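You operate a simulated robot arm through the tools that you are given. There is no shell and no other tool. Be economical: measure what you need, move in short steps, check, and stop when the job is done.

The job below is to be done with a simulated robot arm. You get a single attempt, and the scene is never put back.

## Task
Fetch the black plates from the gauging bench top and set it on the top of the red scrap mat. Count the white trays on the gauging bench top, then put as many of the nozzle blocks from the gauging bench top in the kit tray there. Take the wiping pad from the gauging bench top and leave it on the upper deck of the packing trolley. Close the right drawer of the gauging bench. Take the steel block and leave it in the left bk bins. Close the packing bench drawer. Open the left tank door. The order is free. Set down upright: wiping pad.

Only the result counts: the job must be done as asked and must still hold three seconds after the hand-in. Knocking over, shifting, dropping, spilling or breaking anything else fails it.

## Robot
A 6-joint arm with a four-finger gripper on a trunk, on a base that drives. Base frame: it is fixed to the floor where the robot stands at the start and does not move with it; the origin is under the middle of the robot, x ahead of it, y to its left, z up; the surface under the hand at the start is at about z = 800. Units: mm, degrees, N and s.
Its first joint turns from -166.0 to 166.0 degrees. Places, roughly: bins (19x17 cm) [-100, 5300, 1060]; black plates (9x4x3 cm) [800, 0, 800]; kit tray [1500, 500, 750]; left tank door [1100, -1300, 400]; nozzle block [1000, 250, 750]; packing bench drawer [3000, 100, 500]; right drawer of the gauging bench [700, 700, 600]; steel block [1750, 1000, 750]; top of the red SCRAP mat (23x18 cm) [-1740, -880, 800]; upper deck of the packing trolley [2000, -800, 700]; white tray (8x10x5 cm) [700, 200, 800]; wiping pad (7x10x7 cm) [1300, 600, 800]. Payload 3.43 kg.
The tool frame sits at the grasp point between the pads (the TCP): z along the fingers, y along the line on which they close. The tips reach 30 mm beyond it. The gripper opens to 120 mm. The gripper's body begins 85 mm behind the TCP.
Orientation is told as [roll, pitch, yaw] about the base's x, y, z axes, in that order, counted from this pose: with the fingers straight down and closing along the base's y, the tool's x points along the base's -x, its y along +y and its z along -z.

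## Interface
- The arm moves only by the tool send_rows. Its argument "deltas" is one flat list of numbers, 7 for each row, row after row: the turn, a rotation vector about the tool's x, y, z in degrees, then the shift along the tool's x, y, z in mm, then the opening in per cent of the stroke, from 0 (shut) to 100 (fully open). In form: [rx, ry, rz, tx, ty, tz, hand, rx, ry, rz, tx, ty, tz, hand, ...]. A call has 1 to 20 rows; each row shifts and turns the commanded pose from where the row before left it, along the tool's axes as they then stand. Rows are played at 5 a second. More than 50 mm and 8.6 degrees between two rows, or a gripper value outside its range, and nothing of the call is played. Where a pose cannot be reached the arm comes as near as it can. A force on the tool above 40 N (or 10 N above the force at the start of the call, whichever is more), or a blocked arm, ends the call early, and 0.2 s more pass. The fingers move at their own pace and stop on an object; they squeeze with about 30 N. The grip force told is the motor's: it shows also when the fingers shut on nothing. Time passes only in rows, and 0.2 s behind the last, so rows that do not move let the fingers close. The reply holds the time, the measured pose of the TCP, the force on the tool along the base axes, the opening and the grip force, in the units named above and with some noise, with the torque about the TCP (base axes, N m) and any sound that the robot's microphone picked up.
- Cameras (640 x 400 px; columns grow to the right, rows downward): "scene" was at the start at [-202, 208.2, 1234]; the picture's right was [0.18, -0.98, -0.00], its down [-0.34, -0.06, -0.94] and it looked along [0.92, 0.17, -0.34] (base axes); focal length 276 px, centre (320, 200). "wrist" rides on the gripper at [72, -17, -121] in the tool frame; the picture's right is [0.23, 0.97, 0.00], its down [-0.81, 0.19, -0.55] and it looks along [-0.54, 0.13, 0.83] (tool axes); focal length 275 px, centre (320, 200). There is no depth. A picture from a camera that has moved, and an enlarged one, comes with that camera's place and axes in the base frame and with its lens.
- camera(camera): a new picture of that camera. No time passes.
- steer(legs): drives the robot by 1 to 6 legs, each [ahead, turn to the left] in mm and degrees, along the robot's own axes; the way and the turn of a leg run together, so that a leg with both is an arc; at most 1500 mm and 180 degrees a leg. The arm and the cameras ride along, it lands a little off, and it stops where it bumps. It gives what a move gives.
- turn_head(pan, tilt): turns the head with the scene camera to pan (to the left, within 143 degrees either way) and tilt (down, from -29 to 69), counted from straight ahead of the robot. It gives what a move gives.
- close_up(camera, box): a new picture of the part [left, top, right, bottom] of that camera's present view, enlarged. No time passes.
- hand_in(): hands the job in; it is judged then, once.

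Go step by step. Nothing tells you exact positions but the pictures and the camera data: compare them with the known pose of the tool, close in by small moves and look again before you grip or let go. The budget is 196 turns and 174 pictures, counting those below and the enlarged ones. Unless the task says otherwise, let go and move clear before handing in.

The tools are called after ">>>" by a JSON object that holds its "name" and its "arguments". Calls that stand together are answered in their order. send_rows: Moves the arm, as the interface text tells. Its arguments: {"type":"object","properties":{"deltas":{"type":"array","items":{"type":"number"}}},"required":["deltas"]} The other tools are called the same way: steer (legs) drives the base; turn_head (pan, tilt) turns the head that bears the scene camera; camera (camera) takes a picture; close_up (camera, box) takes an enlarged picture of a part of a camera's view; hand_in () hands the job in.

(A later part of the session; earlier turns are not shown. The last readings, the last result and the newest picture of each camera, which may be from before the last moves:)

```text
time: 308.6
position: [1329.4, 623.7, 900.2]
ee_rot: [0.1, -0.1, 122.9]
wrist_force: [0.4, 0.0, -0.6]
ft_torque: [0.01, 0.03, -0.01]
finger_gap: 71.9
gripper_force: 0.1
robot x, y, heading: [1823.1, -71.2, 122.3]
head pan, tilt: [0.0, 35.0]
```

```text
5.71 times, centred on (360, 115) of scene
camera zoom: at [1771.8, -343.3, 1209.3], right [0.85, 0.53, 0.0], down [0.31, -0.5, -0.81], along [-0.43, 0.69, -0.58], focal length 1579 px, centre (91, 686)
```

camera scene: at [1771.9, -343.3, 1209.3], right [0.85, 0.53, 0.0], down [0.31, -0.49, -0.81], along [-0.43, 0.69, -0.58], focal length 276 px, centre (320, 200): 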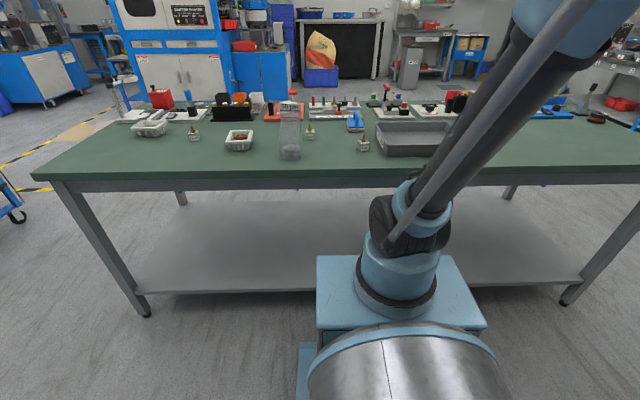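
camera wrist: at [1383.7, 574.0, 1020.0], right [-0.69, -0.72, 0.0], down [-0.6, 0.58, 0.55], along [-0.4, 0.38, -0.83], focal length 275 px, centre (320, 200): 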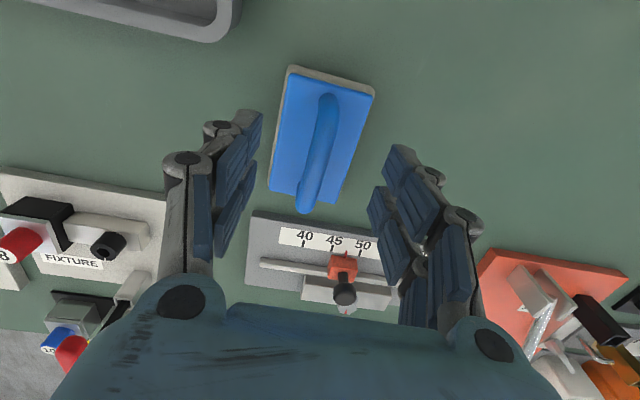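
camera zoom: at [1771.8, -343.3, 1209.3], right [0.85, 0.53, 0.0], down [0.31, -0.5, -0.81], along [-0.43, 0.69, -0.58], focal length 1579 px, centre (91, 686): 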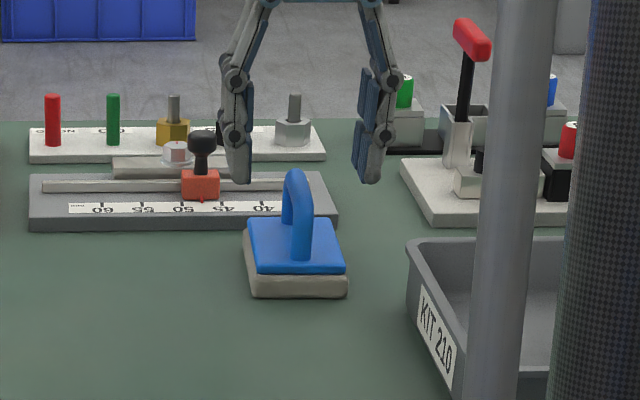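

>>> {"name": "send_rows", "arguments": {"deltas": [0, 0, 0, 6, -2, 10, 60, 0, 0, 0, 0, 0, 15, 50, 0, 0, 0, 0, 0, 13, 40, 0, 0, 0, 0, 0, 0, 0, 0, 0, 0, 0, 0, 0, 0, 0, 0, 0, 0, 0, 0, 0, 0, 0, 0, 0, 0, 0, 0]}}

>>> {"name": "camera", "arguments": {"camera": "wrist"}}

```text
time: 310.2
position: [1334.7, 621.5, 863.2]
ee_rot: [0.1, -0.1, 123.0]
wrist_force: [1.1, 0.6, -0.3]
ft_torque: [-0.02, -0.02, 0.0]
finger_gap: 13.2
gripper_force: 30.2
robot x, y, heading: [1820.8, -70.7, 122.1]
head pan, tilt: [0.0, 35.0]
```

```text
72 pictures are left
camera wrist: at [1388.8, 570.9, 983.4], right [-0.69, -0.72, 0.0], down [-0.6, 0.58, 0.55], along [-0.4, 0.38, -0.83], focal length 275 px, centre (320, 200)
```

wrist: 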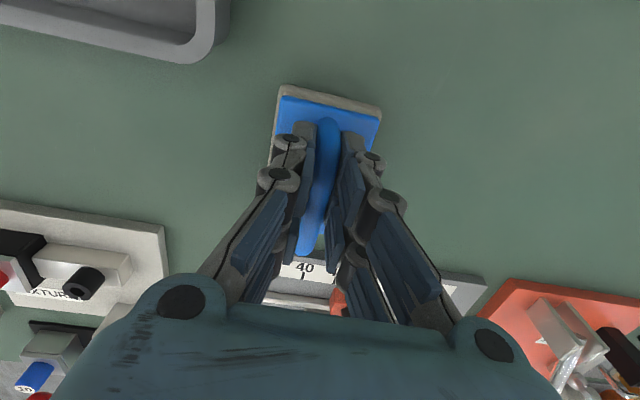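

Gripped by the handle. I lift gently and draw in.

>>> {"name": "send_rows", "arguments": {"deltas": [0, 0, 0, 0, 0, -3, 0, 0, 0, 0, 0, 0, -5, 0, 0, 0, 0, 0, 0, -8, 0, 0, 0, 0, 0, 0, -12, 0, 0, 0, 0, 0, 0, -16, 0, 0, 0, 0, 0, 0, -20, 0, 0, 0, 0, 0, 0, -20, 0, 0, 0, 0, 0, 0, -20, 0, 0, 0, 0, 0, 0, -20, 0, 0, 0, 0, 0, 0, -20, 0, 0, 0, 0, 0, 0, -20, 0, 0, 0, 0, 0, 0, -20, 0, 0, 0, 0, 0, 0, -10, 0]}}

>>> {"name": "send_rows", "arguments": {"deltas": [0, 0, 0, 8, 0, 0, 0, 0, 0, 0, 16, -1, 0, 0, 0, 0, 0, 23, -1, 0, 0, 0, 0, 0, 23, -1, 0, 0, 0, 0, 0, 23, -1, 0, 0, 0, 0, 0, 23, -1, 0, 0, 0, 0, 0, 23, -1, 0, 0, 0, 0, 0, 23, -1, 0, 0, 0, 0, 0, 23, -1, 0, 0, 0, 0, 0, 23, -1, 0, 0, 0, 0, 0, 23, -1, 0, 0, 0, 0, 0, 23, -1, 0, 0, 0, 0, 0, 23, -1, 0, 0, 0, 0, 0, 23, -1, 0, 0, 0, 0, 0, 23, -1, 0, 0, 0, 0, 0, 16, -1, 0, 0, 0, 0, 0, 8, 0, 0, 0]}}

>>> {"name": "camera", "arguments": {"camera": "wrist"}}

>>> {"name": "turn_head", "arguments": {"pan": 143, "tilt": 30}}

>>> {"name": "camera", "arguments": {"camera": "scene"}}

```text
time: 313.0
position: [1335.8, 621.4, 1057.7]
ee_rot: [0.1, -0.1, 122.9]
wrist_force: [1.0, -0.4, 0.4]
ft_torque: [0.0, 0.0, 0.01]
finger_gap: 12.8
gripper_force: 30.0
robot x, y, heading: [1822.3, -68.2, 122.0]
head pan, tilt: [0.0, 35.0]
```

```text
time: 316.6
position: [1537.0, 338.5, 1056.9]
ee_rot: [0.1, -0.1, 122.9]
wrist_force: [0.4, 0.5, -0.9]
ft_torque: [-0.01, -0.01, 0.01]
finger_gap: 13.0
gripper_force: 30.5
robot x, y, heading: [1824.0, -69.9, 122.2]
head pan, tilt: [0.0, 35.0]
```

```text
71 pictures are left
camera wrist: at [1590.8, 288.4, 1177.7], right [-0.69, -0.72, 0.0], down [-0.6, 0.58, 0.55], along [-0.4, 0.38, -0.83], focal length 275 px, centre (320, 200)
```

wrist: 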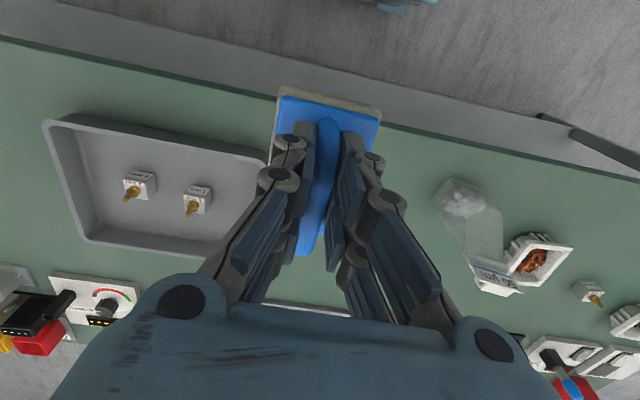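

```text
time: 318.8
position: [1537.1, 339.2, 1058.0]
ee_rot: [0.1, -0.1, 123.0]
wrist_force: [0.0, -0.3, -0.2]
ft_torque: [-0.03, 0.0, -0.02]
finger_gap: 13.0
gripper_force: 29.7
robot x, y, heading: [1824.2, -70.0, 122.1]
head pan, tilt: [143.0, 30.0]
```

```text
70 pictures are left
camera scene: at [1810.8, -508.0, 1219.2], right [-1.0, 0.09, -0.01], down [0.05, 0.49, -0.87], along [-0.07, -0.87, -0.49], focal length 276 px, centre (320, 200)
```

scene: 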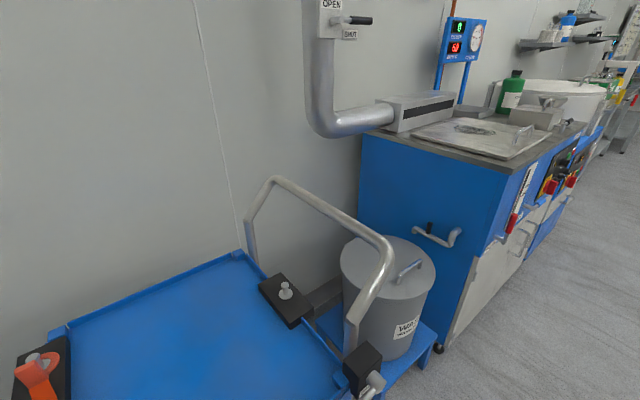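

The trolley's upper deck is free around (2040, -835). I turn the robot round to face it.

>>> {"name": "steer", "arguments": {"legs": [[0, 164]]}}

>>> {"name": "turn_head", "arguments": {"pan": 0, "tilt": 35}}

>>> {"name": "camera", "arguments": {"camera": "scene"}}

>>> {"name": "camera", "arguments": {"camera": "wrist"}}

```text
time: 326.8
position: [1976.7, -546.4, 1057.3]
ee_rot: [0.1, -0.1, -74.1]
wrist_force: [0.3, 0.2, -0.8]
ft_torque: [0.01, -0.02, -0.02]
finger_gap: 13.0
gripper_force: 30.0
robot x, y, heading: [1807.9, -79.8, -74.9]
head pan, tilt: [143.0, 30.0]
```

```text
time: 329.1
position: [1973.8, -534.4, 1062.0]
ee_rot: [0.1, -0.8, -74.2]
wrist_force: [-0.1, 0.9, -0.4]
ft_torque: [0.05, 0.02, 0.0]
finger_gap: 12.9
gripper_force: 29.8
robot x, y, heading: [1808.2, -75.7, -75.1]
head pan, tilt: [0.0, 35.0]
```

```text
69 pictures are left
camera scene: at [1940.2, 172.4, 1209.2], right [-0.97, -0.26, 0.0], down [-0.15, 0.56, -0.81], along [0.21, -0.78, -0.58], focal length 276 px, centre (320, 200)
```

scene: 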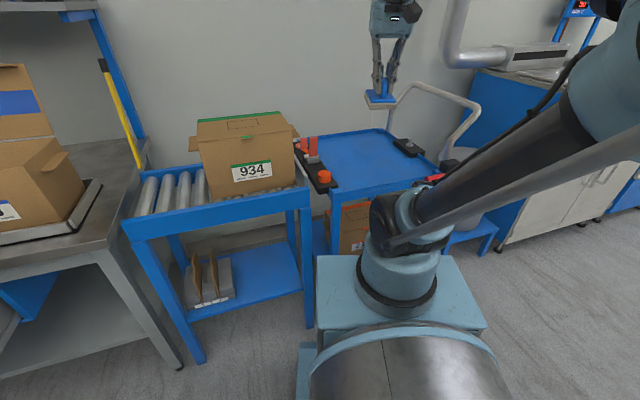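

```text
68 pictures are left
camera wrist: at [1938.0, -468.8, 1182.7], right [0.87, 0.49, 0.0], down [0.4, -0.72, 0.56], along [0.27, -0.49, -0.83], focal length 275 px, centre (320, 200)
```

wrist: 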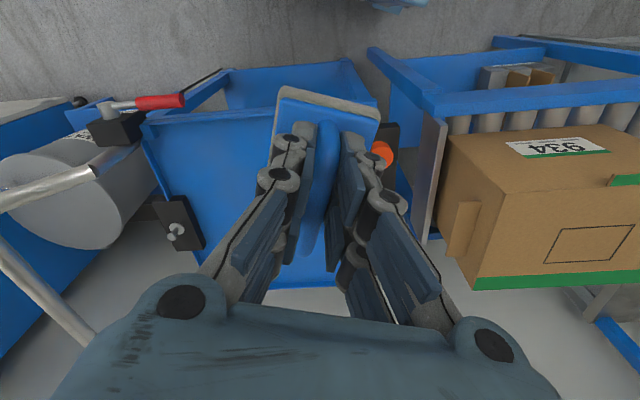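

The deck's free spot is clear between the tape gun and the knob. I move over (2020, -820).

>>> {"name": "send_rows", "arguments": {"deltas": [0, 0.8, 0, -8, -1, 0, 0, 0, 0, 0, -16, -2, 0, 0, 0, 0, 0, -22, -2.6, 0, 0, 0, 0, 0, -22, -2.6, 0, 0, 0, 0, 0, -22, -2.6, 0, 0, 0, 0, 0, -22, -2.6, 0, 0, 0, 0, 0, -22, -2.6, 0, 0, 0, 0, 0, -22, -2.6, 0, 0, 0, 0, 0, -22, -2.6, 0, 0, 0, 0, 0, -22, -2.6, 0, 0, 0, 0, 0, -22, -2.6, 0, 0, 0, 0, 0, -22, -2.6, 0, 0, 0, 0, 0, -22, -2.6, 0, 0, 0, 0, 0, -16, -2, 0, 0, 0, 0, 0, -6, -1, 0, 0, 0, 0, 0, 0, 0, 15, 0, 0, 0, 0, 0, 0, 25, 0, 0, 0, 0, 0, 0, 25, 0, 0, 0, 0, 0, 0, 25, 0, 0, 0, 0, 0, 0, 20, 0]}}

>>> {"name": "camera", "arguments": {"camera": "wrist"}}

>>> {"name": "camera", "arguments": {"camera": "scene"}}

```text
time: 333.3
position: [2019.9, -821.8, 953.1]
ee_rot: [0.0, 0.0, -74.2]
wrist_force: [0.9, -0.4, -0.7]
ft_torque: [0.03, -0.01, 0.04]
finger_gap: 13.0
gripper_force: 30.2
robot x, y, heading: [1806.4, -77.4, -75.2]
head pan, tilt: [0.0, 35.0]
```

```text
67 pictures are left
camera wrist: at [1984.0, -756.7, 1074.0], right [0.87, 0.49, 0.0], down [0.41, -0.73, 0.55], along [0.27, -0.48, -0.83], focal length 275 px, centre (320, 200)
```

wrist: 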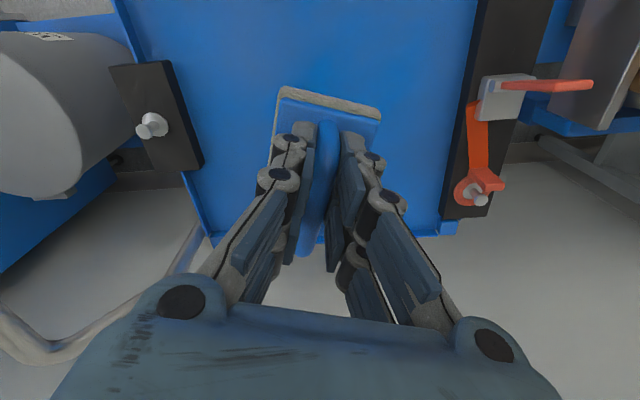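

```text
66 pictures are left
camera scene: at [1940.2, 172.3, 1209.3], right [-0.97, -0.26, 0.0], down [-0.15, 0.56, -0.81], along [0.21, -0.78, -0.58], focal length 276 px, centre (320, 200)
```

scene: 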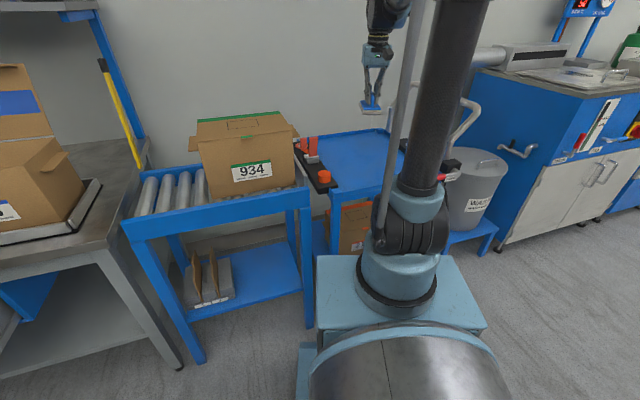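

The spot under the pad is clear. I lower to the deck.

>>> {"name": "send_rows", "arguments": {"deltas": [0, 0, 0, 0, 0, 10, 0, 0, 0, 0, 0, 0, 20, 0, 0, 0, 0, 0, 0, 20, 0, 0, 0, 0, 0, 0, 20, 0, 0, 0, 0, 0, 0, 20, 0, 0, 0, 0, 0, 0, 20, 0, 0, 0, 0, 0, 0, 15, 0, 0, 0, 0, 0, 0, 10, 0, 0, 0, 0, 0, 0, 5, 0, 0, 0, 0, 0, 0, 3, 0, 0, 0, 0, 0, 0, 3, 0, 0, 0, 0, 0, 0, 3, 0, 0, 0, 0, 0, 0, 3, 0, 0, 0, 0, 0, 0, 3, 0, 0, 0, 0, 0, 0, 3, 0, 0, 0, 0, 0, 0, 3, 0]}}

>>> {"name": "camera", "arguments": {"camera": "wrist"}}

```text
time: 336.7
position: [2018.5, -820.4, 791.9]
ee_rot: [-0.1, 0.1, -74.2]
wrist_force: [0.4, -0.4, -1.2]
ft_torque: [0.03, -0.04, -0.01]
finger_gap: 13.0
gripper_force: 29.9
robot x, y, heading: [1812.2, -78.4, -74.9]
head pan, tilt: [0.0, 35.0]
```

```text
65 pictures are left
camera wrist: at [1983.2, -756.7, 912.3], right [0.87, 0.49, 0.0], down [0.41, -0.73, 0.55], along [0.27, -0.48, -0.83], focal length 275 px, centre (320, 200)
```

wrist: 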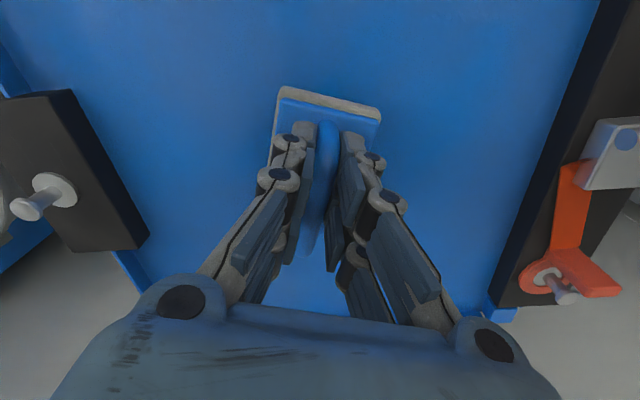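

Still above the deck; I continue down in small steps until contact.

>>> {"name": "send_rows", "arguments": {"deltas": [0, 0, 0, 0, 0, 5, 0, 0, 0, 0, 0, 0, 5, 0, 0, 0, 0, 0, 0, 3, 0, 0, 0, 0, 0, 0, 3, 0, 0, 0, 0, 0, 0, 3, 0, 0, 0, 0, 0, 0, 3, 0, 0, 0, 0, 0, 0, 3, 0, 0, 0, 0, 0, 0, 3, 0, 0, 0, 0, 0, 0, 3, 0, 0, 0, 0, 0, 0, 3, 0, 0, 0, 0, 0, 0, 3, 0, 0, 0, 0, 0, 0, 3, 0, 0, 0, 0, 0, 0, 3, 0, 0, 0, 0, 0, 0, 3, 0, 0, 0, 0, 0, 0, 3, 0]}}

```text
time: 338.8
position: [2017.8, -812.0, 769.3]
ee_rot: [0.0, -0.7, -74.1]
wrist_force: [0.5, -3.2, -2.6]
ft_torque: [0.26, 0.06, 0.01]
finger_gap: 12.8
gripper_force: 30.5
robot x, y, heading: [1809.0, -77.2, -75.1]
head pan, tilt: [0.0, 35.0]
stopped in row 10: the force on the tool passed its limit at 45 N (the readings are from after the stop); the commanded pose is now the measured one
```

>>> {"name": "send_rows", "arguments": {"deltas": [0, 0.7, 0, 0, 0, 2, 0, 0, 0, 0, 0, 0, 2, 0, 0, 0, 0, 0, 0, 0, 20, 0, 0, 0, 0, 0, 0, 40, 0, 0, 0, 0, 0, 0, 40, 0, 0, 0, 0, 0, -10, 40, 0, 0, 0, 0, 0, -30, 40, 0, 0, 0, 0, 0, -50, 40, 0, 0, 0, 0, 0, -50, 40, 0, 0, 0, 0, 0, -50, 40]}}

>>> {"name": "camera", "arguments": {"camera": "wrist"}}

```text
time: 341.0
position: [2012.8, -811.8, 955.1]
ee_rot: [0.0, 0.0, -74.1]
wrist_force: [0.1, 0.1, 0.2]
ft_torque: [-0.01, 0.06, -0.02]
finger_gap: 47.6
gripper_force: 0.0
robot x, y, heading: [1810.5, -74.8, -75.1]
head pan, tilt: [0.0, 35.0]
```

```text
64 pictures are left
camera wrist: at [1978.3, -747.3, 1074.6], right [0.87, 0.49, 0.0], down [0.41, -0.73, 0.55], along [0.27, -0.48, -0.83], focal length 275 px, centre (320, 200)
```

wrist: 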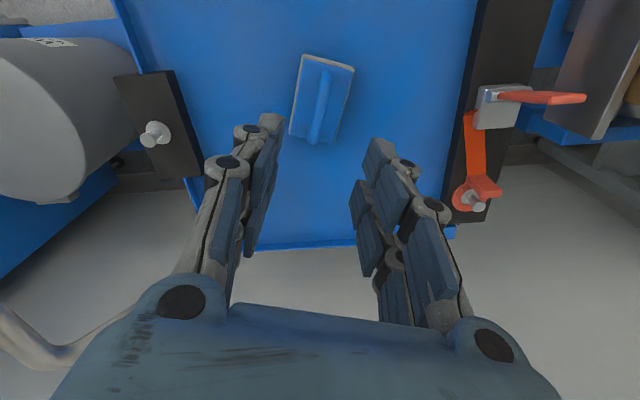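

The pad stands upright on the deck. I draw the arm back and drive along the aisle to the packing bench drawer.

>>> {"name": "send_rows", "arguments": {"deltas": [0, 0, 0, 10, 0, -30, 40, 0, 0, 0, 30, 0, -40, 40, 0, 0, 0, 35, 0, -30, 40, 0, 0, 0, 40, 0, 0, 0, 0, 0, 0, 40, 0, 0, 0, 0, 0, 0, 40, 0, 0, 0, 0, 0, 0, 40, 0, 0, 0, 0, 0, 0, 40, 0, 0, 0]}}

>>> {"name": "steer", "arguments": {"legs": [[0, 115.8], [1100, 0], [0, -97.7]]}}

>>> {"name": "turn_head", "arguments": {"pan": 0, "tilt": 38}}

>>> {"name": "camera", "arguments": {"camera": "scene"}}

```text
time: 342.8
position: [1943.4, -546.9, 1056.0]
ee_rot: [0.1, 0.0, -74.2]
wrist_force: [0.4, -0.2, -0.4]
ft_torque: [0.03, 0.0, -0.02]
finger_gap: 0.2
gripper_force: 30.1
robot x, y, heading: [1809.1, -77.9, -75.4]
head pan, tilt: [0.0, 35.0]
```

```text
time: 356.5
position: [3114.2, 696.5, 1067.8]
ee_rot: [0.2, -1.4, 3.8]
wrist_force: [-1.6, -0.2, 0.9]
ft_torque: [0.02, -0.18, 0.01]
finger_gap: 0.1
gripper_force: 29.8
robot x, y, heading: [2650.8, 663.9, 6.7]
head pan, tilt: [0.0, 35.0]
stopped in leg 3: the robot was blocked; the commanded pose is now the measured one
```

```text
time: 357.1
position: [3115.8, 696.5, 1068.4]
ee_rot: [0.1, -1.3, 3.8]
wrist_force: [-0.2, -0.6, -0.1]
ft_torque: [0.02, -0.02, 0.02]
finger_gap: 0.1
gripper_force: 29.5
robot x, y, heading: [2655.1, 664.8, 6.8]
head pan, tilt: [0.0, 38.0]
```

```text
63 pictures are left
camera scene: at [2423.9, 832.8, 1204.7], right [0.12, -0.99, 0.0], down [-0.62, -0.07, -0.78], along [0.77, 0.09, -0.63], focal length 276 px, centre (320, 200)
```

scene: 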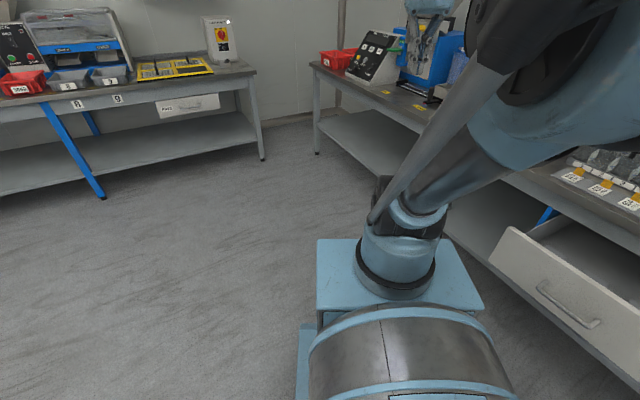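

The turn was blocked partway. I turn back a little and look to the right to see what is there.

>>> {"name": "steer", "arguments": {"legs": [[0, 8]]}}

>>> {"name": "turn_head", "arguments": {"pan": -50, "tilt": 45}}

>>> {"name": "camera", "arguments": {"camera": "scene"}}

```text
time: 358.2
position: [3106.6, 760.7, 1067.6]
ee_rot: [0.1, -1.3, 11.9]
wrist_force: [-0.5, -0.2, -0.8]
ft_torque: [0.0, -0.04, -0.02]
finger_gap: 0.0
gripper_force: 29.8
robot x, y, heading: [2653.7, 666.5, 14.7]
head pan, tilt: [0.0, 38.0]
```

```text
time: 359.4
position: [3095.1, 758.4, 1072.2]
ee_rot: [0.2, -2.0, 11.8]
wrist_force: [-0.5, 0.8, -0.7]
ft_torque: [0.0, -0.02, -0.02]
finger_gap: 0.0
gripper_force: 30.1
robot x, y, heading: [2653.4, 669.2, 14.8]
head pan, tilt: [-50.0, 45.0]
```

```text
62 pictures are left
camera scene: at [2386.0, 730.0, 1194.9], right [-0.58, -0.82, 0.01], down [-0.59, 0.41, -0.7], along [0.57, -0.41, -0.71], focal length 276 px, centre (320, 200)
```

scene: 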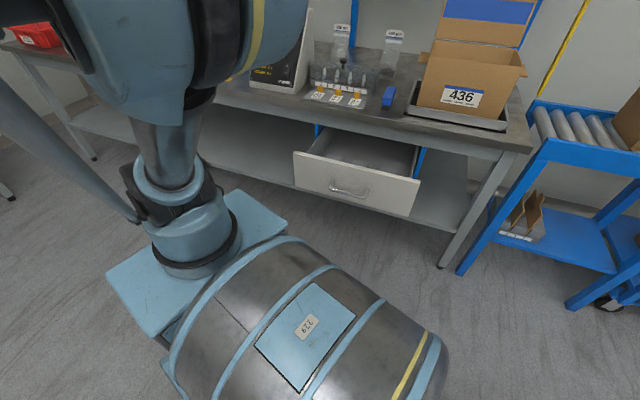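

The open drawer's front is closest to the base's front corner, so I need more room. I turn to the bench side, move back 120 mm, then turn to face the drawer.

>>> {"name": "steer", "arguments": {"legs": [[0, 108], [120, 0], [0, -178]]}}

>>> {"name": "turn_head", "arguments": {"pan": 0, "tilt": 40}}

>>> {"name": "camera", "arguments": {"camera": "scene"}}

```text
time: 363.4
position: [2640.1, 1091.3, 1081.6]
ee_rot: [0.1, -3.5, 92.7]
wrist_force: [0.5, -1.9, 1.1]
ft_torque: [0.15, 0.09, 0.0]
finger_gap: 0.0
gripper_force: 30.0
robot x, y, heading: [2671.9, 666.0, 91.4]
head pan, tilt: [-50.0, 45.0]
stopped in leg 1: the robot was blocked; the commanded pose is now the measured one
```

```text
time: 364.6
position: [2640.0, 1091.7, 1082.1]
ee_rot: [0.1, -3.4, 92.6]
wrist_force: [-0.5, -0.2, 0.0]
ft_torque: [-0.01, 0.01, 0.04]
finger_gap: 0.0
gripper_force: 30.0
robot x, y, heading: [2674.2, 668.1, 91.1]
head pan, tilt: [0.0, 40.0]
```

```text
61 pictures are left
camera scene: at [2487.6, 455.7, 1201.7], right [1.0, 0.02, 0.0], down [0.01, -0.65, -0.76], along [-0.02, 0.76, -0.65], focal length 276 px, centre (320, 200)
```

scene: 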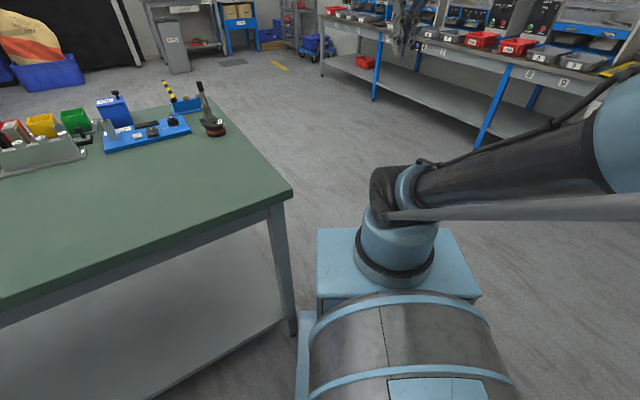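

The base's corner touched the gauging bench leg. I move further out past the bench end, where there is room to turn, then face the drawer.

>>> {"name": "steer", "arguments": {"legs": [[0, -46], [330, 0]]}}

>>> {"name": "steer", "arguments": {"legs": [[0, -137], [-150, 0]]}}

>>> {"name": "turn_head", "arguments": {"pan": 0, "tilt": 35}}

>>> {"name": "camera", "arguments": {"camera": "scene"}}

```text
time: 369.2
position: [3188.2, 1215.9, 1083.6]
ee_rot: [0.2, -3.4, 46.3]
wrist_force: [0.3, -0.9, 0.2]
ft_torque: [0.0, 0.01, -0.01]
finger_gap: 0.0
gripper_force: 29.5
robot x, y, heading: [2907.2, 897.8, 45.0]
head pan, tilt: [0.0, 40.0]
```

```text
time: 376.5
position: [2928.9, 549.3, 1091.6]
ee_rot: [0.1, -4.8, -88.4]
wrist_force: [-0.1, 2.0, 0.6]
ft_torque: [-0.2, -0.02, 0.03]
finger_gap: 0.0
gripper_force: 29.7
robot x, y, heading: [2911.8, 953.4, -87.5]
head pan, tilt: [0.0, 40.0]
stopped in leg 2: the robot was blocked; the commanded pose is now the measured one
```

```text
time: 377.1
position: [2929.0, 551.9, 1091.8]
ee_rot: [0.0, -4.8, -88.5]
wrist_force: [0.1, 0.1, -0.6]
ft_torque: [-0.03, -0.03, -0.01]
finger_gap: 0.0
gripper_force: 30.6
robot x, y, heading: [2912.4, 951.3, -87.8]
head pan, tilt: [0.0, 35.0]
```

```text
60 pictures are left
camera scene: at [3095.1, 1166.4, 1209.2], right [-1.0, -0.04, 0.0], down [-0.02, 0.58, -0.81], along [0.03, -0.81, -0.58], focal length 276 px, centre (320, 200)
```

scene: 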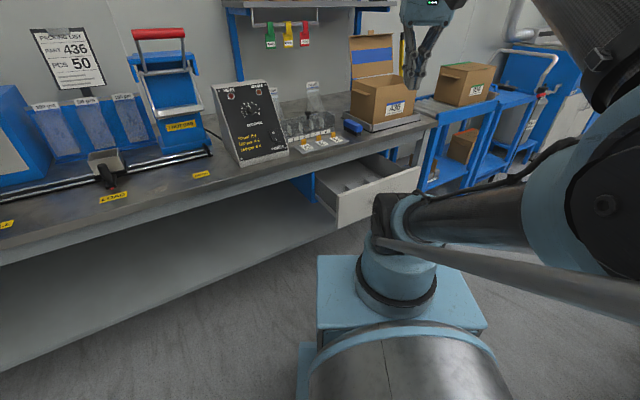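

The drawer's face runs from about (2718, 126) to (3072, 344), z 487–648. I bring the closed fingers down in front of its middle.

>>> {"name": "send_rows", "arguments": {"deltas": [0, 0, -7.5, 0, 0, 0, 0, 0, 0, -7.5, 0, 0, 0, 0, 0, 0, -7.5, 0, 0, 0, 0, 0, 0, -7.5, 0, 0, 0, 0, 0, 0, 0, -27.4, -39, 0, 0, 0, 0, 0, -27.4, -39, 0, 0, 0, 0, 0, -27.4, -39, 0, 0, 0, 0, 0, -27.4, -39, 0, 0, 0, 0, 0, -27.4, -39, 0, 0, 0, 0, 0, 0, 0, 46.8, 0, 0, 0, 0, 0, 0, 46.8, 0, 0, 0, 0, 0, 0, 46.8, 0, 0, 0, 0, 0, 0, 46.8, 0, 0, 0, 0, 0, 0, 46.8, 0, 0, 0, 0, 0, 0, 46.8, 0, 0, 0, 0, 0, 0, 46.8, 0, 0, 0, 0, 0, 0, 46.8, 0]}}

>>> {"name": "camera", "arguments": {"camera": "wrist"}}

>>> {"name": "camera", "arguments": {"camera": "scene"}}

```text
time: 380.8
position: [2837.9, 301.4, 737.8]
ee_rot: [-2.3, -4.1, -58.4]
wrist_force: [-0.4, 0.5, -0.2]
ft_torque: [-0.05, 0.0, -0.03]
finger_gap: 0.4
gripper_force: 30.2
robot x, y, heading: [2917.9, 953.9, -87.6]
head pan, tilt: [0.0, 35.0]
```

```text
59 pictures are left
camera wrist: at [2786.8, 363.5, 853.7], right [0.71, 0.7, -0.06], down [0.59, -0.54, 0.6], along [0.39, -0.46, -0.8], focal length 275 px, centre (320, 200)
```

wrist: 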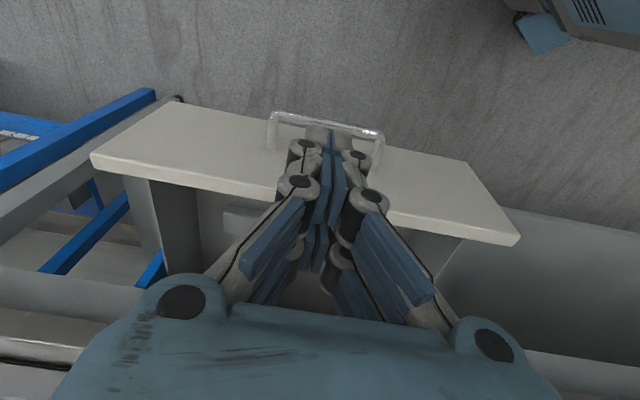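

```text
58 pictures are left
camera scene: at [3095.1, 1166.6, 1209.2], right [-1.0, -0.04, 0.0], down [-0.02, 0.58, -0.81], along [0.03, -0.81, -0.58], focal length 276 px, centre (320, 200)
```

scene: 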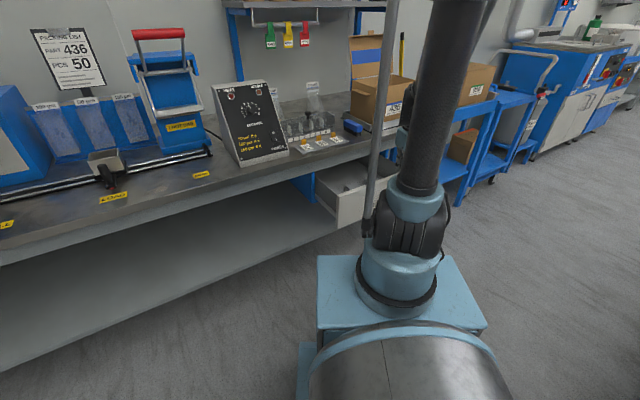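

>>> {"name": "send_rows", "arguments": {"deltas": [-2.3, -7, 0, 0, 0, 0, 0, 0, -7.5, 0, 0, 0, 0, 0, 0, -7.5, 0, 0, 0, 0, 0, 0, -7.5, 0, 0, 0, 0, 0, 0, 0, 0, 18.6, 0, 27.6, 0, 0, 0, 0, 18.6, 0, 27.6, 0, 0, 0, 0, 18.6, 0, 27.6, 0]}}

>>> {"name": "camera", "arguments": {"camera": "wrist"}}

```text
time: 382.4
position: [2835.5, 296.6, 665.2]
ee_rot: [-0.1, -33.7, -58.1]
wrist_force: [-0.7, 0.3, 1.5]
ft_torque: [0.03, 0.0, 0.0]
finger_gap: 0.2
gripper_force: 30.0
out of reach, approached as far as the arm can: row 7
robot x, y, heading: [2914.2, 954.4, -87.6]
head pan, tilt: [0.0, 35.0]
```

```text
57 pictures are left
camera wrist: at [2755.1, 396.0, 727.1], right [0.73, 0.68, -0.13], down [0.36, -0.21, 0.91], along [0.59, -0.71, -0.4], focal length 275 px, centre (320, 200)
```

wrist: 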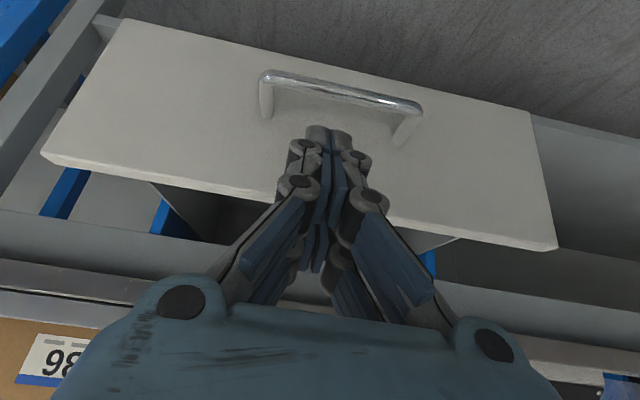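

>>> {"name": "send_rows", "arguments": {"deltas": [0, 6, 0, 0, 0, 0, 0, 0, 6, 0, 0, 0, 0, 0, 0, 0, 0, 7.5, 0, 18.5, 0, 0, 0, 0, 7.5, 0, 18.5, 0, 0, 0, 0, 0, 0, 0, 0]}}

>>> {"name": "camera", "arguments": {"camera": "wrist"}}

```text
time: 383.6
position: [2831.8, 293.7, 632.4]
ee_rot: [0.0, -21.7, -58.2]
wrist_force: [0.7, 0.0, -0.4]
ft_torque: [0.03, -0.03, 0.0]
finger_gap: 0.0
gripper_force: 30.2
out of reach, approached as far as the arm can: row 4
robot x, y, heading: [2913.6, 952.6, -87.8]
head pan, tilt: [0.0, 35.0]
```

```text
56 pictures are left
camera wrist: at [2760.2, 378.3, 719.4], right [0.71, 0.69, -0.09], down [0.45, -0.37, 0.81], along [0.53, -0.62, -0.58], focal length 275 px, centre (320, 200)
```

wrist: 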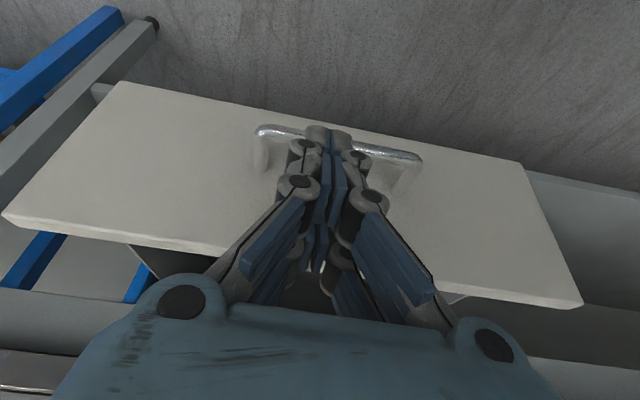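

Fingertips at about z = 604, in front of the drawer. I push it in.

>>> {"name": "send_rows", "arguments": {"deltas": [0, 0, 0, -23, 0, 9.3, 0, 0, 0, 0, -23, 0, 9.3, 0, 0, 0, 0, -18.6, 0, 7.4, 0, 0, 0, 0, -18.6, 0, 7.4, 0, 0, 0, 0, -18.6, 0, 7.4, 0, 0, 0, 0, -18.6, 0, 7.4, 0, 0, 0, 0, -18.6, 0, 7.4, 0, 0, 0, 0, -18.6, 0, 7.4, 0, 0, 0, 0, -14, 0, 5.6, 0, 0, 0, 0, -14, 0, 5.6, 0, 0, 0, 0, -14, 0, 5.6, 0, 0, 0, 0, -14, 0, 5.6, 0]}}

>>> {"name": "camera", "arguments": {"camera": "scene"}}

>>> {"name": "camera", "arguments": {"camera": "wrist"}}

```text
time: 386.0
position: [2942.5, 123.2, 643.7]
ee_rot: [-0.7, -21.8, -58.2]
wrist_force: [-0.2, -2.3, -2.0]
ft_torque: [0.14, -0.03, 0.07]
finger_gap: 0.1
gripper_force: 30.4
robot x, y, heading: [2910.5, 951.2, -87.7]
head pan, tilt: [0.0, 35.0]
stopped in row 12: the force on the tool passed its limit at 66 N (the readings are from after the stop); the commanded pose is now the measured one
```

```text
55 pictures are left
camera scene: at [3095.1, 1165.5, 1209.5], right [-1.0, -0.04, 0.0], down [-0.02, 0.58, -0.81], along [0.03, -0.81, -0.59], focal length 276 px, centre (320, 200)
```

scene: 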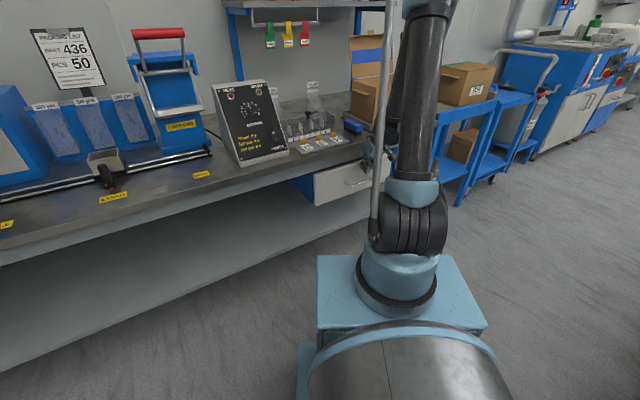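

```text
54 pictures are left
camera wrist: at [2870.4, 209.7, 729.0], right [0.72, 0.69, -0.09], down [0.46, -0.36, 0.81], along [0.53, -0.63, -0.57], focal length 275 px, centre (320, 200)
```

wrist: 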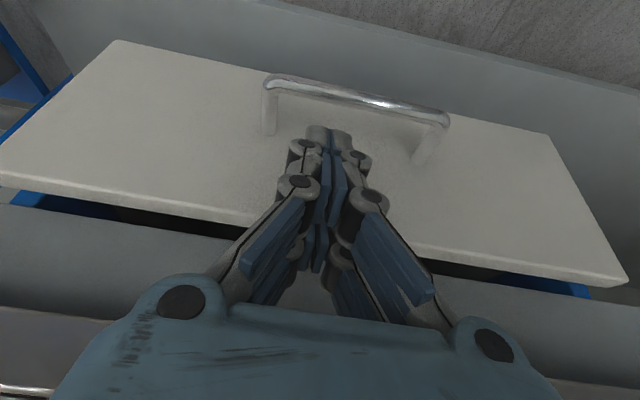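

>>> {"name": "close_up", "arguments": {"camera": "scene", "box": [270, 140, 430, 240]}}

>>> {"name": "send_rows", "arguments": {"deltas": [0, 0, 0, -4.6, 0, 1.9, 0, 0, 0, 0, -9.3, 0, 3.7, 0, 0, 0, 0, -9.3, 0, 3.7, 0, 0, 0, 0, -9.3, 0, 3.7, 0, 0, 0, 0, -9.3, 0, 3.7, 0, 0, 0, 0, -9.3, 0, 3.7, 0]}}

>>> {"name": "camera", "arguments": {"camera": "wrist"}}

```text
4.00 times, centred on (350, 190) of scene
camera zoom: at [3095.1, 1165.5, 1209.5], right [-1.0, -0.04, 0.0], down [-0.02, 0.58, -0.81], along [0.03, -0.81, -0.59], focal length 1105 px, centre (200, 240)
```

zoom: 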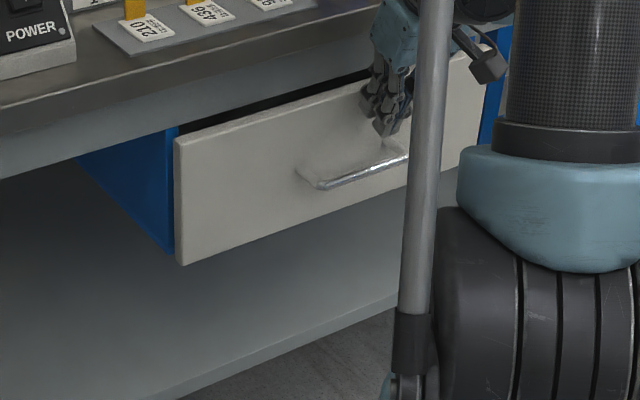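

```text
time: 386.6
position: [2945.8, 126.1, 653.0]
ee_rot: [-1.0, -22.1, -58.0]
wrist_force: [0.0, -2.6, -1.8]
ft_torque: [0.13, -0.03, 0.02]
finger_gap: 0.0
gripper_force: 33.2
robot x, y, heading: [2911.8, 953.8, -87.4]
head pan, tilt: [0.0, 35.0]
stopped in row 2: the force on the tool passed its limit at 57 N (the readings are from after the stop); the commanded pose is now the measured one
```

```text
52 pictures are left
camera wrist: at [2874.4, 213.0, 738.6], right [0.72, 0.69, -0.1], down [0.46, -0.36, 0.81], along [0.53, -0.63, -0.57], focal length 275 px, centre (320, 200)
```

wrist: 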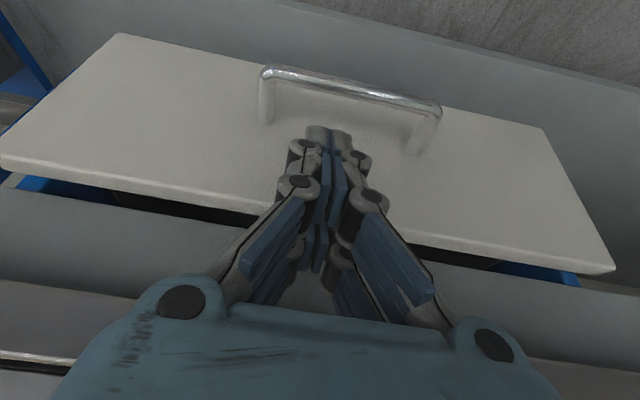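

>>> {"name": "close_up", "arguments": {"camera": "wrist", "box": [440, 180, 640, 320]}}

>>> {"name": "close_up", "arguments": {"camera": "wrist", "box": [0, 130, 200, 270]}}

```text
2.86 times, centred on (540, 250) of wrist
camera zoom: at [2874.4, 213.0, 738.6], right [0.72, 0.69, -0.1], down [0.46, -0.36, 0.81], along [0.53, -0.63, -0.57], focal length 786 px, centre (-309, 57)
```

zoom: 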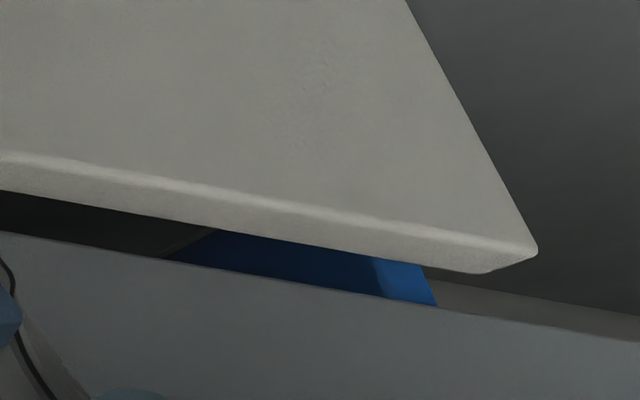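

```text
2.86 times, centred on (100, 200) of wrist
camera zoom: at [2874.4, 213.0, 738.6], right [0.72, 0.69, -0.1], down [0.46, -0.36, 0.81], along [0.53, -0.63, -0.57], focal length 786 px, centre (949, 200)
```

zoom: 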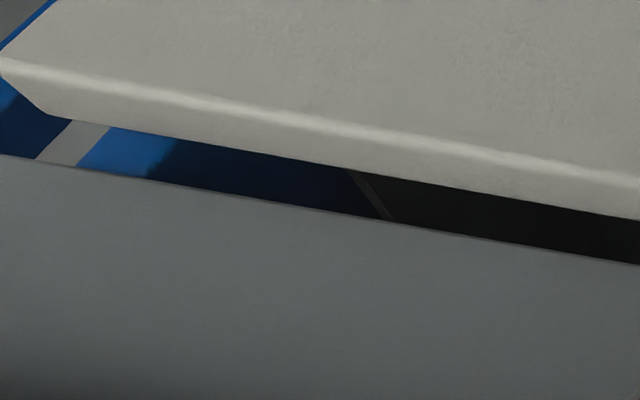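

Both pushes met a hard stop with the face against its carcass, so the drawer is closed. I withdraw the hand and raise it.

>>> {"name": "send_rows", "arguments": {"deltas": [0, 0, 0, 23, 0, -9.3, 0, 0, 0, 0, 37, 0, -15, 0, 0, 0, 0, 37, 0, -15, 0, 0, 0, 0, 37, 0, -15, 0, 0, 7, 0, 0, 0, -30, 0, 0, 7, 0, 0, 0, -45, 0, 0, 7.5, 0, 0, 0, -45, 0, 0, 0, 0, 0, 0, -48, 0, 0, 0, 0, 0, 0, -48, 0, 0, 0, 0, 0, 0, -48, 0, 0, 0, 0, 0, 0, -48, 0, 0, 0, 0, 0, 0, -48, 0, 0, 0, 0, 0, 0, -40, 0]}}

>>> {"name": "close_up", "arguments": {"camera": "scene", "box": [270, 140, 430, 240]}}

>>> {"name": "steer", "arguments": {"legs": [[0, -38.8], [674, 0], [0, -21]]}}

```text
time: 389.4
position: [2860.8, 283.3, 1053.7]
ee_rot: [-0.9, -0.6, -58.4]
wrist_force: [-0.2, -1.1, 0.3]
ft_torque: [-0.01, 0.0, 0.02]
finger_gap: 0.0
gripper_force: 32.9
robot x, y, heading: [2915.0, 954.3, -87.4]
head pan, tilt: [0.0, 35.0]
```

```text
4.00 times, centred on (350, 190) of scene
camera zoom: at [3095.1, 1166.4, 1209.3], right [-1.0, -0.04, 0.0], down [-0.02, 0.58, -0.81], along [0.03, -0.81, -0.58], focal length 1105 px, centre (200, 240)
```

zoom: 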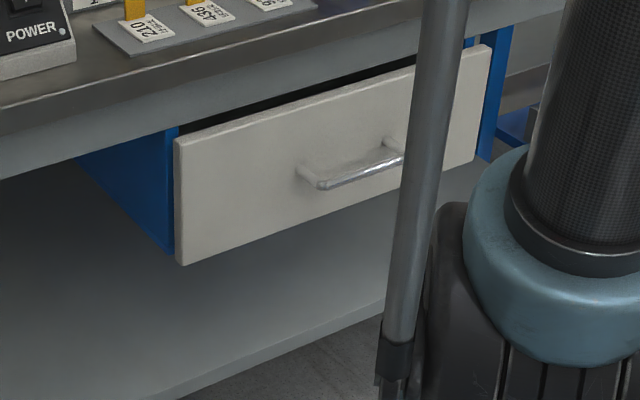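

```text
time: 396.4
position: [1911.3, 113.7, 1052.5]
ee_rot: [-0.9, -0.6, -118.0]
wrist_force: [0.0, 0.1, 0.5]
ft_torque: [0.01, 0.01, -0.01]
finger_gap: 0.1
gripper_force: 34.0
robot x, y, heading: [2519.9, 405.0, -147.2]
head pan, tilt: [0.0, 35.0]
```

The drawer face sits against its carcass: closed. Now I drive back down the aisle to the wash tank.

>>> {"name": "steer", "arguments": {"legs": [[1500, 0], [620, 0]]}}

>>> {"name": "turn_head", "arguments": {"pan": 80, "tilt": 35}}

>>> {"name": "camera", "arguments": {"camera": "scene"}}

```text
time: 407.3
position: [73.3, -1007.7, 1060.3]
ee_rot: [-1.3, -1.1, -120.1]
wrist_force: [-0.5, 0.0, -0.2]
ft_torque: [-0.02, -0.03, -0.02]
finger_gap: 0.0
gripper_force: 33.6
robot x, y, heading: [677.3, -745.9, -149.3]
head pan, tilt: [0.0, 35.0]
```

```text
time: 408.8
position: [84.4, -1001.9, 1067.8]
ee_rot: [-1.6, -1.8, -120.1]
wrist_force: [0.0, 0.5, 0.1]
ft_torque: [-0.01, 0.05, 0.02]
finger_gap: 0.0
gripper_force: 32.7
robot x, y, heading: [679.1, -749.7, -149.4]
head pan, tilt: [80.0, 35.0]
```

```text
48 pictures are left
camera scene: at [1058.8, -841.0, 1210.2], right [-0.94, -0.35, -0.01], down [-0.19, 0.54, -0.82], along [0.29, -0.76, -0.58], focal length 276 px, centre (320, 200)
```

scene: 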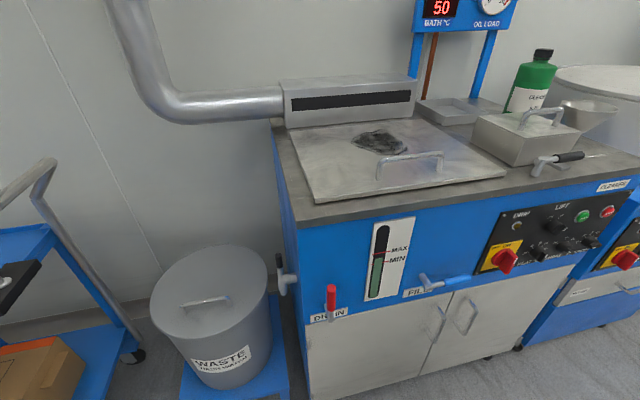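

I'm beside the tank. I draw the hand in, move a little further, turn to face the doors and back off for reach.

>>> {"name": "send_rows", "arguments": {"deltas": [-1.6, 1.8, 0, 32, 24, 0, 0, 0, 0, 0, 32, 24, 0, 0, 0, 0, 0, 32, 24, 0, 0, 0, 0, 0, 32, 24, 0, 0, 0, 0, 0, 32, 24, 0, 0]}}

>>> {"name": "steer", "arguments": {"legs": [[90, 0], [0, 92.4], [-200, 0]]}}

>>> {"name": "turn_head", "arguments": {"pan": 0, "tilt": 35}}

>>> {"name": "camera", "arguments": {"camera": "scene"}}

```text
time: 410.0
position: [271.4, -921.7, 1065.9]
ee_rot: [0.0, 0.0, -120.2]
wrist_force: [-0.2, 0.9, 0.0]
ft_torque: [-0.01, -0.02, 0.04]
finger_gap: 0.1
gripper_force: 33.1
robot x, y, heading: [678.3, -747.5, -149.5]
head pan, tilt: [80.0, 35.0]
```

```text
time: 416.6
position: [669.3, -1025.2, 1065.2]
ee_rot: [0.1, -0.1, -31.0]
wrist_force: [0.1, -0.4, -1.7]
ft_torque: [0.03, -0.02, 0.01]
finger_gap: 0.0
gripper_force: 33.3
robot x, y, heading: [498.0, -617.4, -60.3]
head pan, tilt: [80.0, 35.0]
```

```text
time: 418.2
position: [664.4, -1016.0, 1071.4]
ee_rot: [-0.4, -0.5, -31.1]
wrist_force: [0.6, -0.4, -0.1]
ft_torque: [0.01, -0.02, 0.05]
finger_gap: 0.0
gripper_force: 33.2
robot x, y, heading: [499.1, -618.1, -60.4]
head pan, tilt: [0.0, 35.0]
```

```text
47 pictures are left
camera scene: at [561.7, -343.7, 1209.2], right [-0.87, -0.5, 0.0], down [-0.29, 0.51, -0.81], along [0.4, -0.7, -0.58], focal length 276 px, centre (320, 200)
```

scene: 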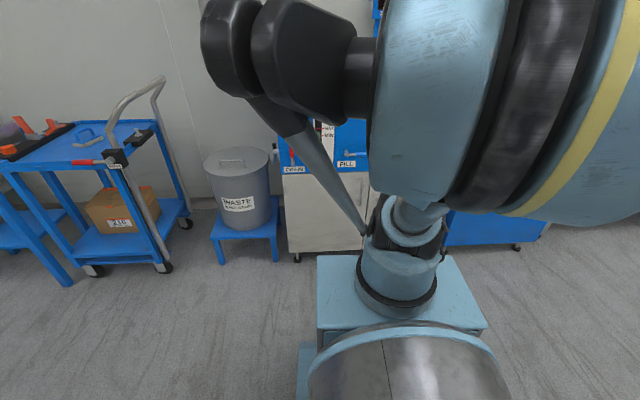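

The arm hides the doors. I turn the hand toward the cabinet, lower it in front of the left door, tilt and look with the wrist camera.

>>> {"name": "send_rows", "arguments": {"deltas": [0, 0, 6.75, 0, 0, 0, 0, 0, 0, 6.75, 0, 0, 0, 0, 0, 0, 6.75, 0, 0, 0, 0, 0, 0, 6.75, 0, 0, 0, 0, 0, 0, 0, -36, 14, 0, 0, 0, 0, 0, -36, 14, 0, 0, 0, 0, 0, -36, 14, 0, 0, 0, 0, 0, -36, 14, 0, 0, 0, 0, 0, -36, 14, 0, 0, 0, 0, 0, 0, 0, 45, 0, 0, 0, 0, 0, 0, 45, 0, 0, 0, 0, 0, 0, 45, 0, 0, 0, 0, 0, 0, 45, 0, 0, 0, 0, 0, 0, 45, 0, 0, -8, 0, 0, 0, 25, 100, 0, -8, 0, 0, 0, 0, 100, 0, -8, 0, 0, 0, 0, 100, 0, -8, 0, 0, 0, 0, 100, 0, -8, 0, 0, 0, 0, 100]}}

>>> {"name": "camera", "arguments": {"camera": "wrist"}}

>>> {"name": "camera", "arguments": {"camera": "scene"}}

```text
time: 422.2
position: [820.8, -1135.1, 821.8]
ee_rot: [0.0, -40.7, -58.1]
wrist_force: [-0.1, 0.3, 0.8]
ft_torque: [0.04, 0.02, 0.0]
finger_gap: 120.2
gripper_force: 0.1
robot x, y, heading: [503.1, -617.3, -60.5]
head pan, tilt: [0.0, 35.0]
```

```text
46 pictures are left
camera wrist: at [736.7, -1030.4, 867.1], right [0.73, 0.66, -0.15], down [0.3, -0.11, 0.95], along [0.61, -0.74, -0.28], focal length 275 px, centre (320, 200)
```

wrist: 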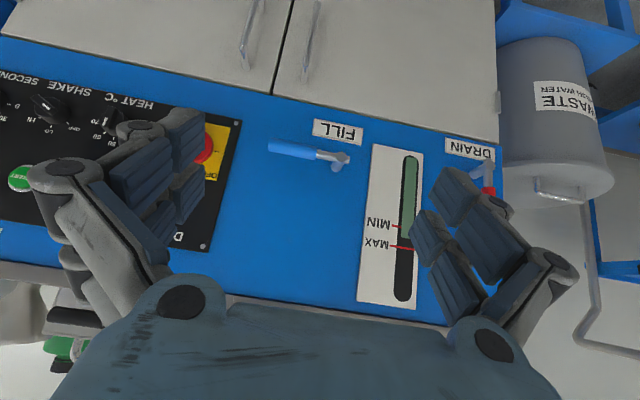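

```text
45 pictures are left
camera scene: at [561.7, -343.9, 1209.3], right [-0.87, -0.5, 0.0], down [-0.29, 0.51, -0.81], along [0.4, -0.7, -0.58], focal length 276 px, centre (320, 200)
```

scene: 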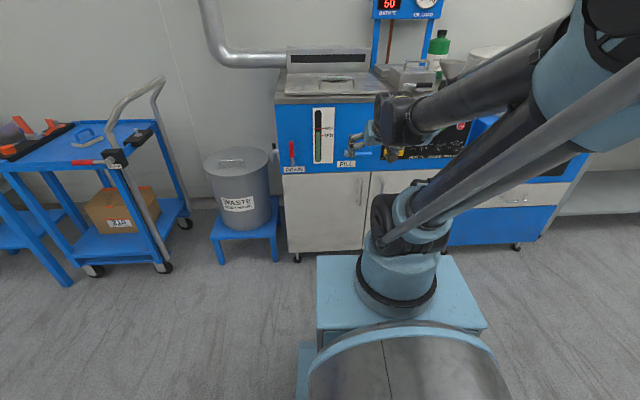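

The left door runs from its hinge near (1222, -1168) to the split at (900, -1392); its bar handle is at about (920, -1338), z 425–565. I back off for room to swing the door and tilt the open hand further.

>>> {"name": "steer", "arguments": {"legs": [[-150, 0]]}}

>>> {"name": "send_rows", "arguments": {"deltas": [0, -7, 0, 0, 0, 0, 100, 0, -7, 0, 0, 0, 0, 100, 0, -6, 0, 0, 0, 0, 100, 0, 0, 0, 26, 0, 15, 100, 0, 0, 0, 35, 0, 20, 100, 0, 0, 0, 35, 0, 20, 100, 0, 0, 0, 35, 0, 20, 100, 0, 0, 0, 35, 0, 20, 100, 0, 0, 0, 35, 0, 20, 100, 0, 0, 0, 35, 0, 20, 100]}}

>>> {"name": "camera", "arguments": {"camera": "wrist"}}

```text
time: 423.5
position: [749.6, -1005.9, 822.6]
ee_rot: [0.0, -40.7, -57.9]
wrist_force: [-0.8, -0.1, 0.3]
ft_torque: [-0.02, 0.02, -0.04]
finger_gap: 120.1
gripper_force: 0.1
robot x, y, heading: [427.7, -488.9, -59.8]
head pan, tilt: [0.0, 35.0]
```

```text
time: 424.8
position: [763.5, -1016.7, 812.3]
ee_rot: [-0.2, -62.5, -57.7]
wrist_force: [-1.5, 1.5, 1.1]
ft_torque: [0.01, 0.01, 0.0]
finger_gap: 120.0
gripper_force: 0.1
out of reach, approached as far as the arm can: row 5, 6
robot x, y, heading: [425.3, -489.8, -60.3]
head pan, tilt: [0.0, 35.0]
stopped in row 6: the arm was blocked; the commanded pose is now the measured one
```

```text
44 pictures are left
camera wrist: at [674.7, -906.7, 805.1], right [0.77, 0.61, -0.21], down [0.1, 0.2, 0.97], along [0.63, -0.77, 0.09], focal length 275 px, centre (320, 200)
```

wrist: 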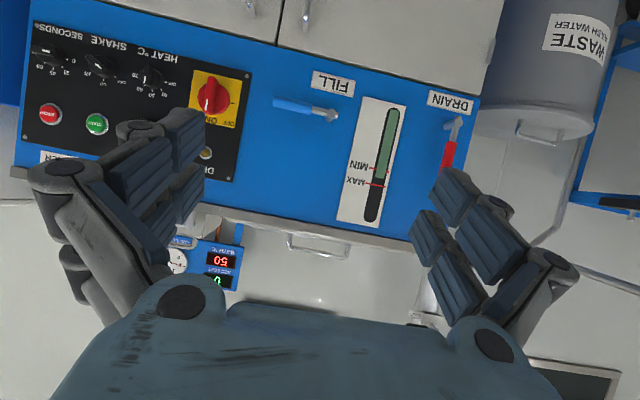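

The wrist can't go low this close in; I extend forward first, then lower.

>>> {"name": "send_rows", "arguments": {"deltas": [0, 0, 0, -15.2, -5, 29.2, 100, 0, 0, 0, -15.2, -5, 29.2, 100, 0, 0, 0, -15.2, -5, 29.2, 100, 0, 0, 0, -15.2, -5, 29.2, 100, 0, 0, 0, -15.2, -5, 29.2, 100, 0, 0, 0, -15.2, -5, 29.2, 100, 0, 0, 0, -15.2, -5, 29.2, 100, 0, 0, 0, 30, 0, 15.6, 100, 0, 0, 0, 35, 0, 18, 100, 0, 0, 0, 35, 0, 18, 100, 0, 0, 0, 35, 0, 18, 100, 0, 0, 0, 35, 0, 18, 100, 0, 0, 0, 35, 0, 18, 100]}}

>>> {"name": "camera", "arguments": {"camera": "wrist"}}

```text
time: 427.6
position: [882.5, -1287.3, 701.0]
ee_rot: [-0.3, -61.8, -57.8]
wrist_force: [0.0, 0.6, 1.1]
ft_torque: [0.01, 0.03, 0.02]
finger_gap: 119.8
gripper_force: 0.0
out of reach, approached as far as the arm can: row 10, 11, 12, 13
robot x, y, heading: [426.9, -491.7, -59.9]
head pan, tilt: [0.0, 35.0]
```

```text
43 pictures are left
camera wrist: at [793.8, -1177.2, 695.3], right [0.77, 0.61, -0.2], down [0.11, 0.19, 0.98], along [0.63, -0.77, 0.08], focal length 275 px, centre (320, 200)
```

wrist: 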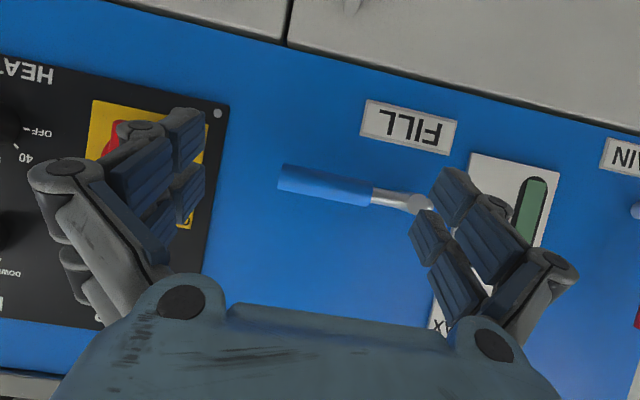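

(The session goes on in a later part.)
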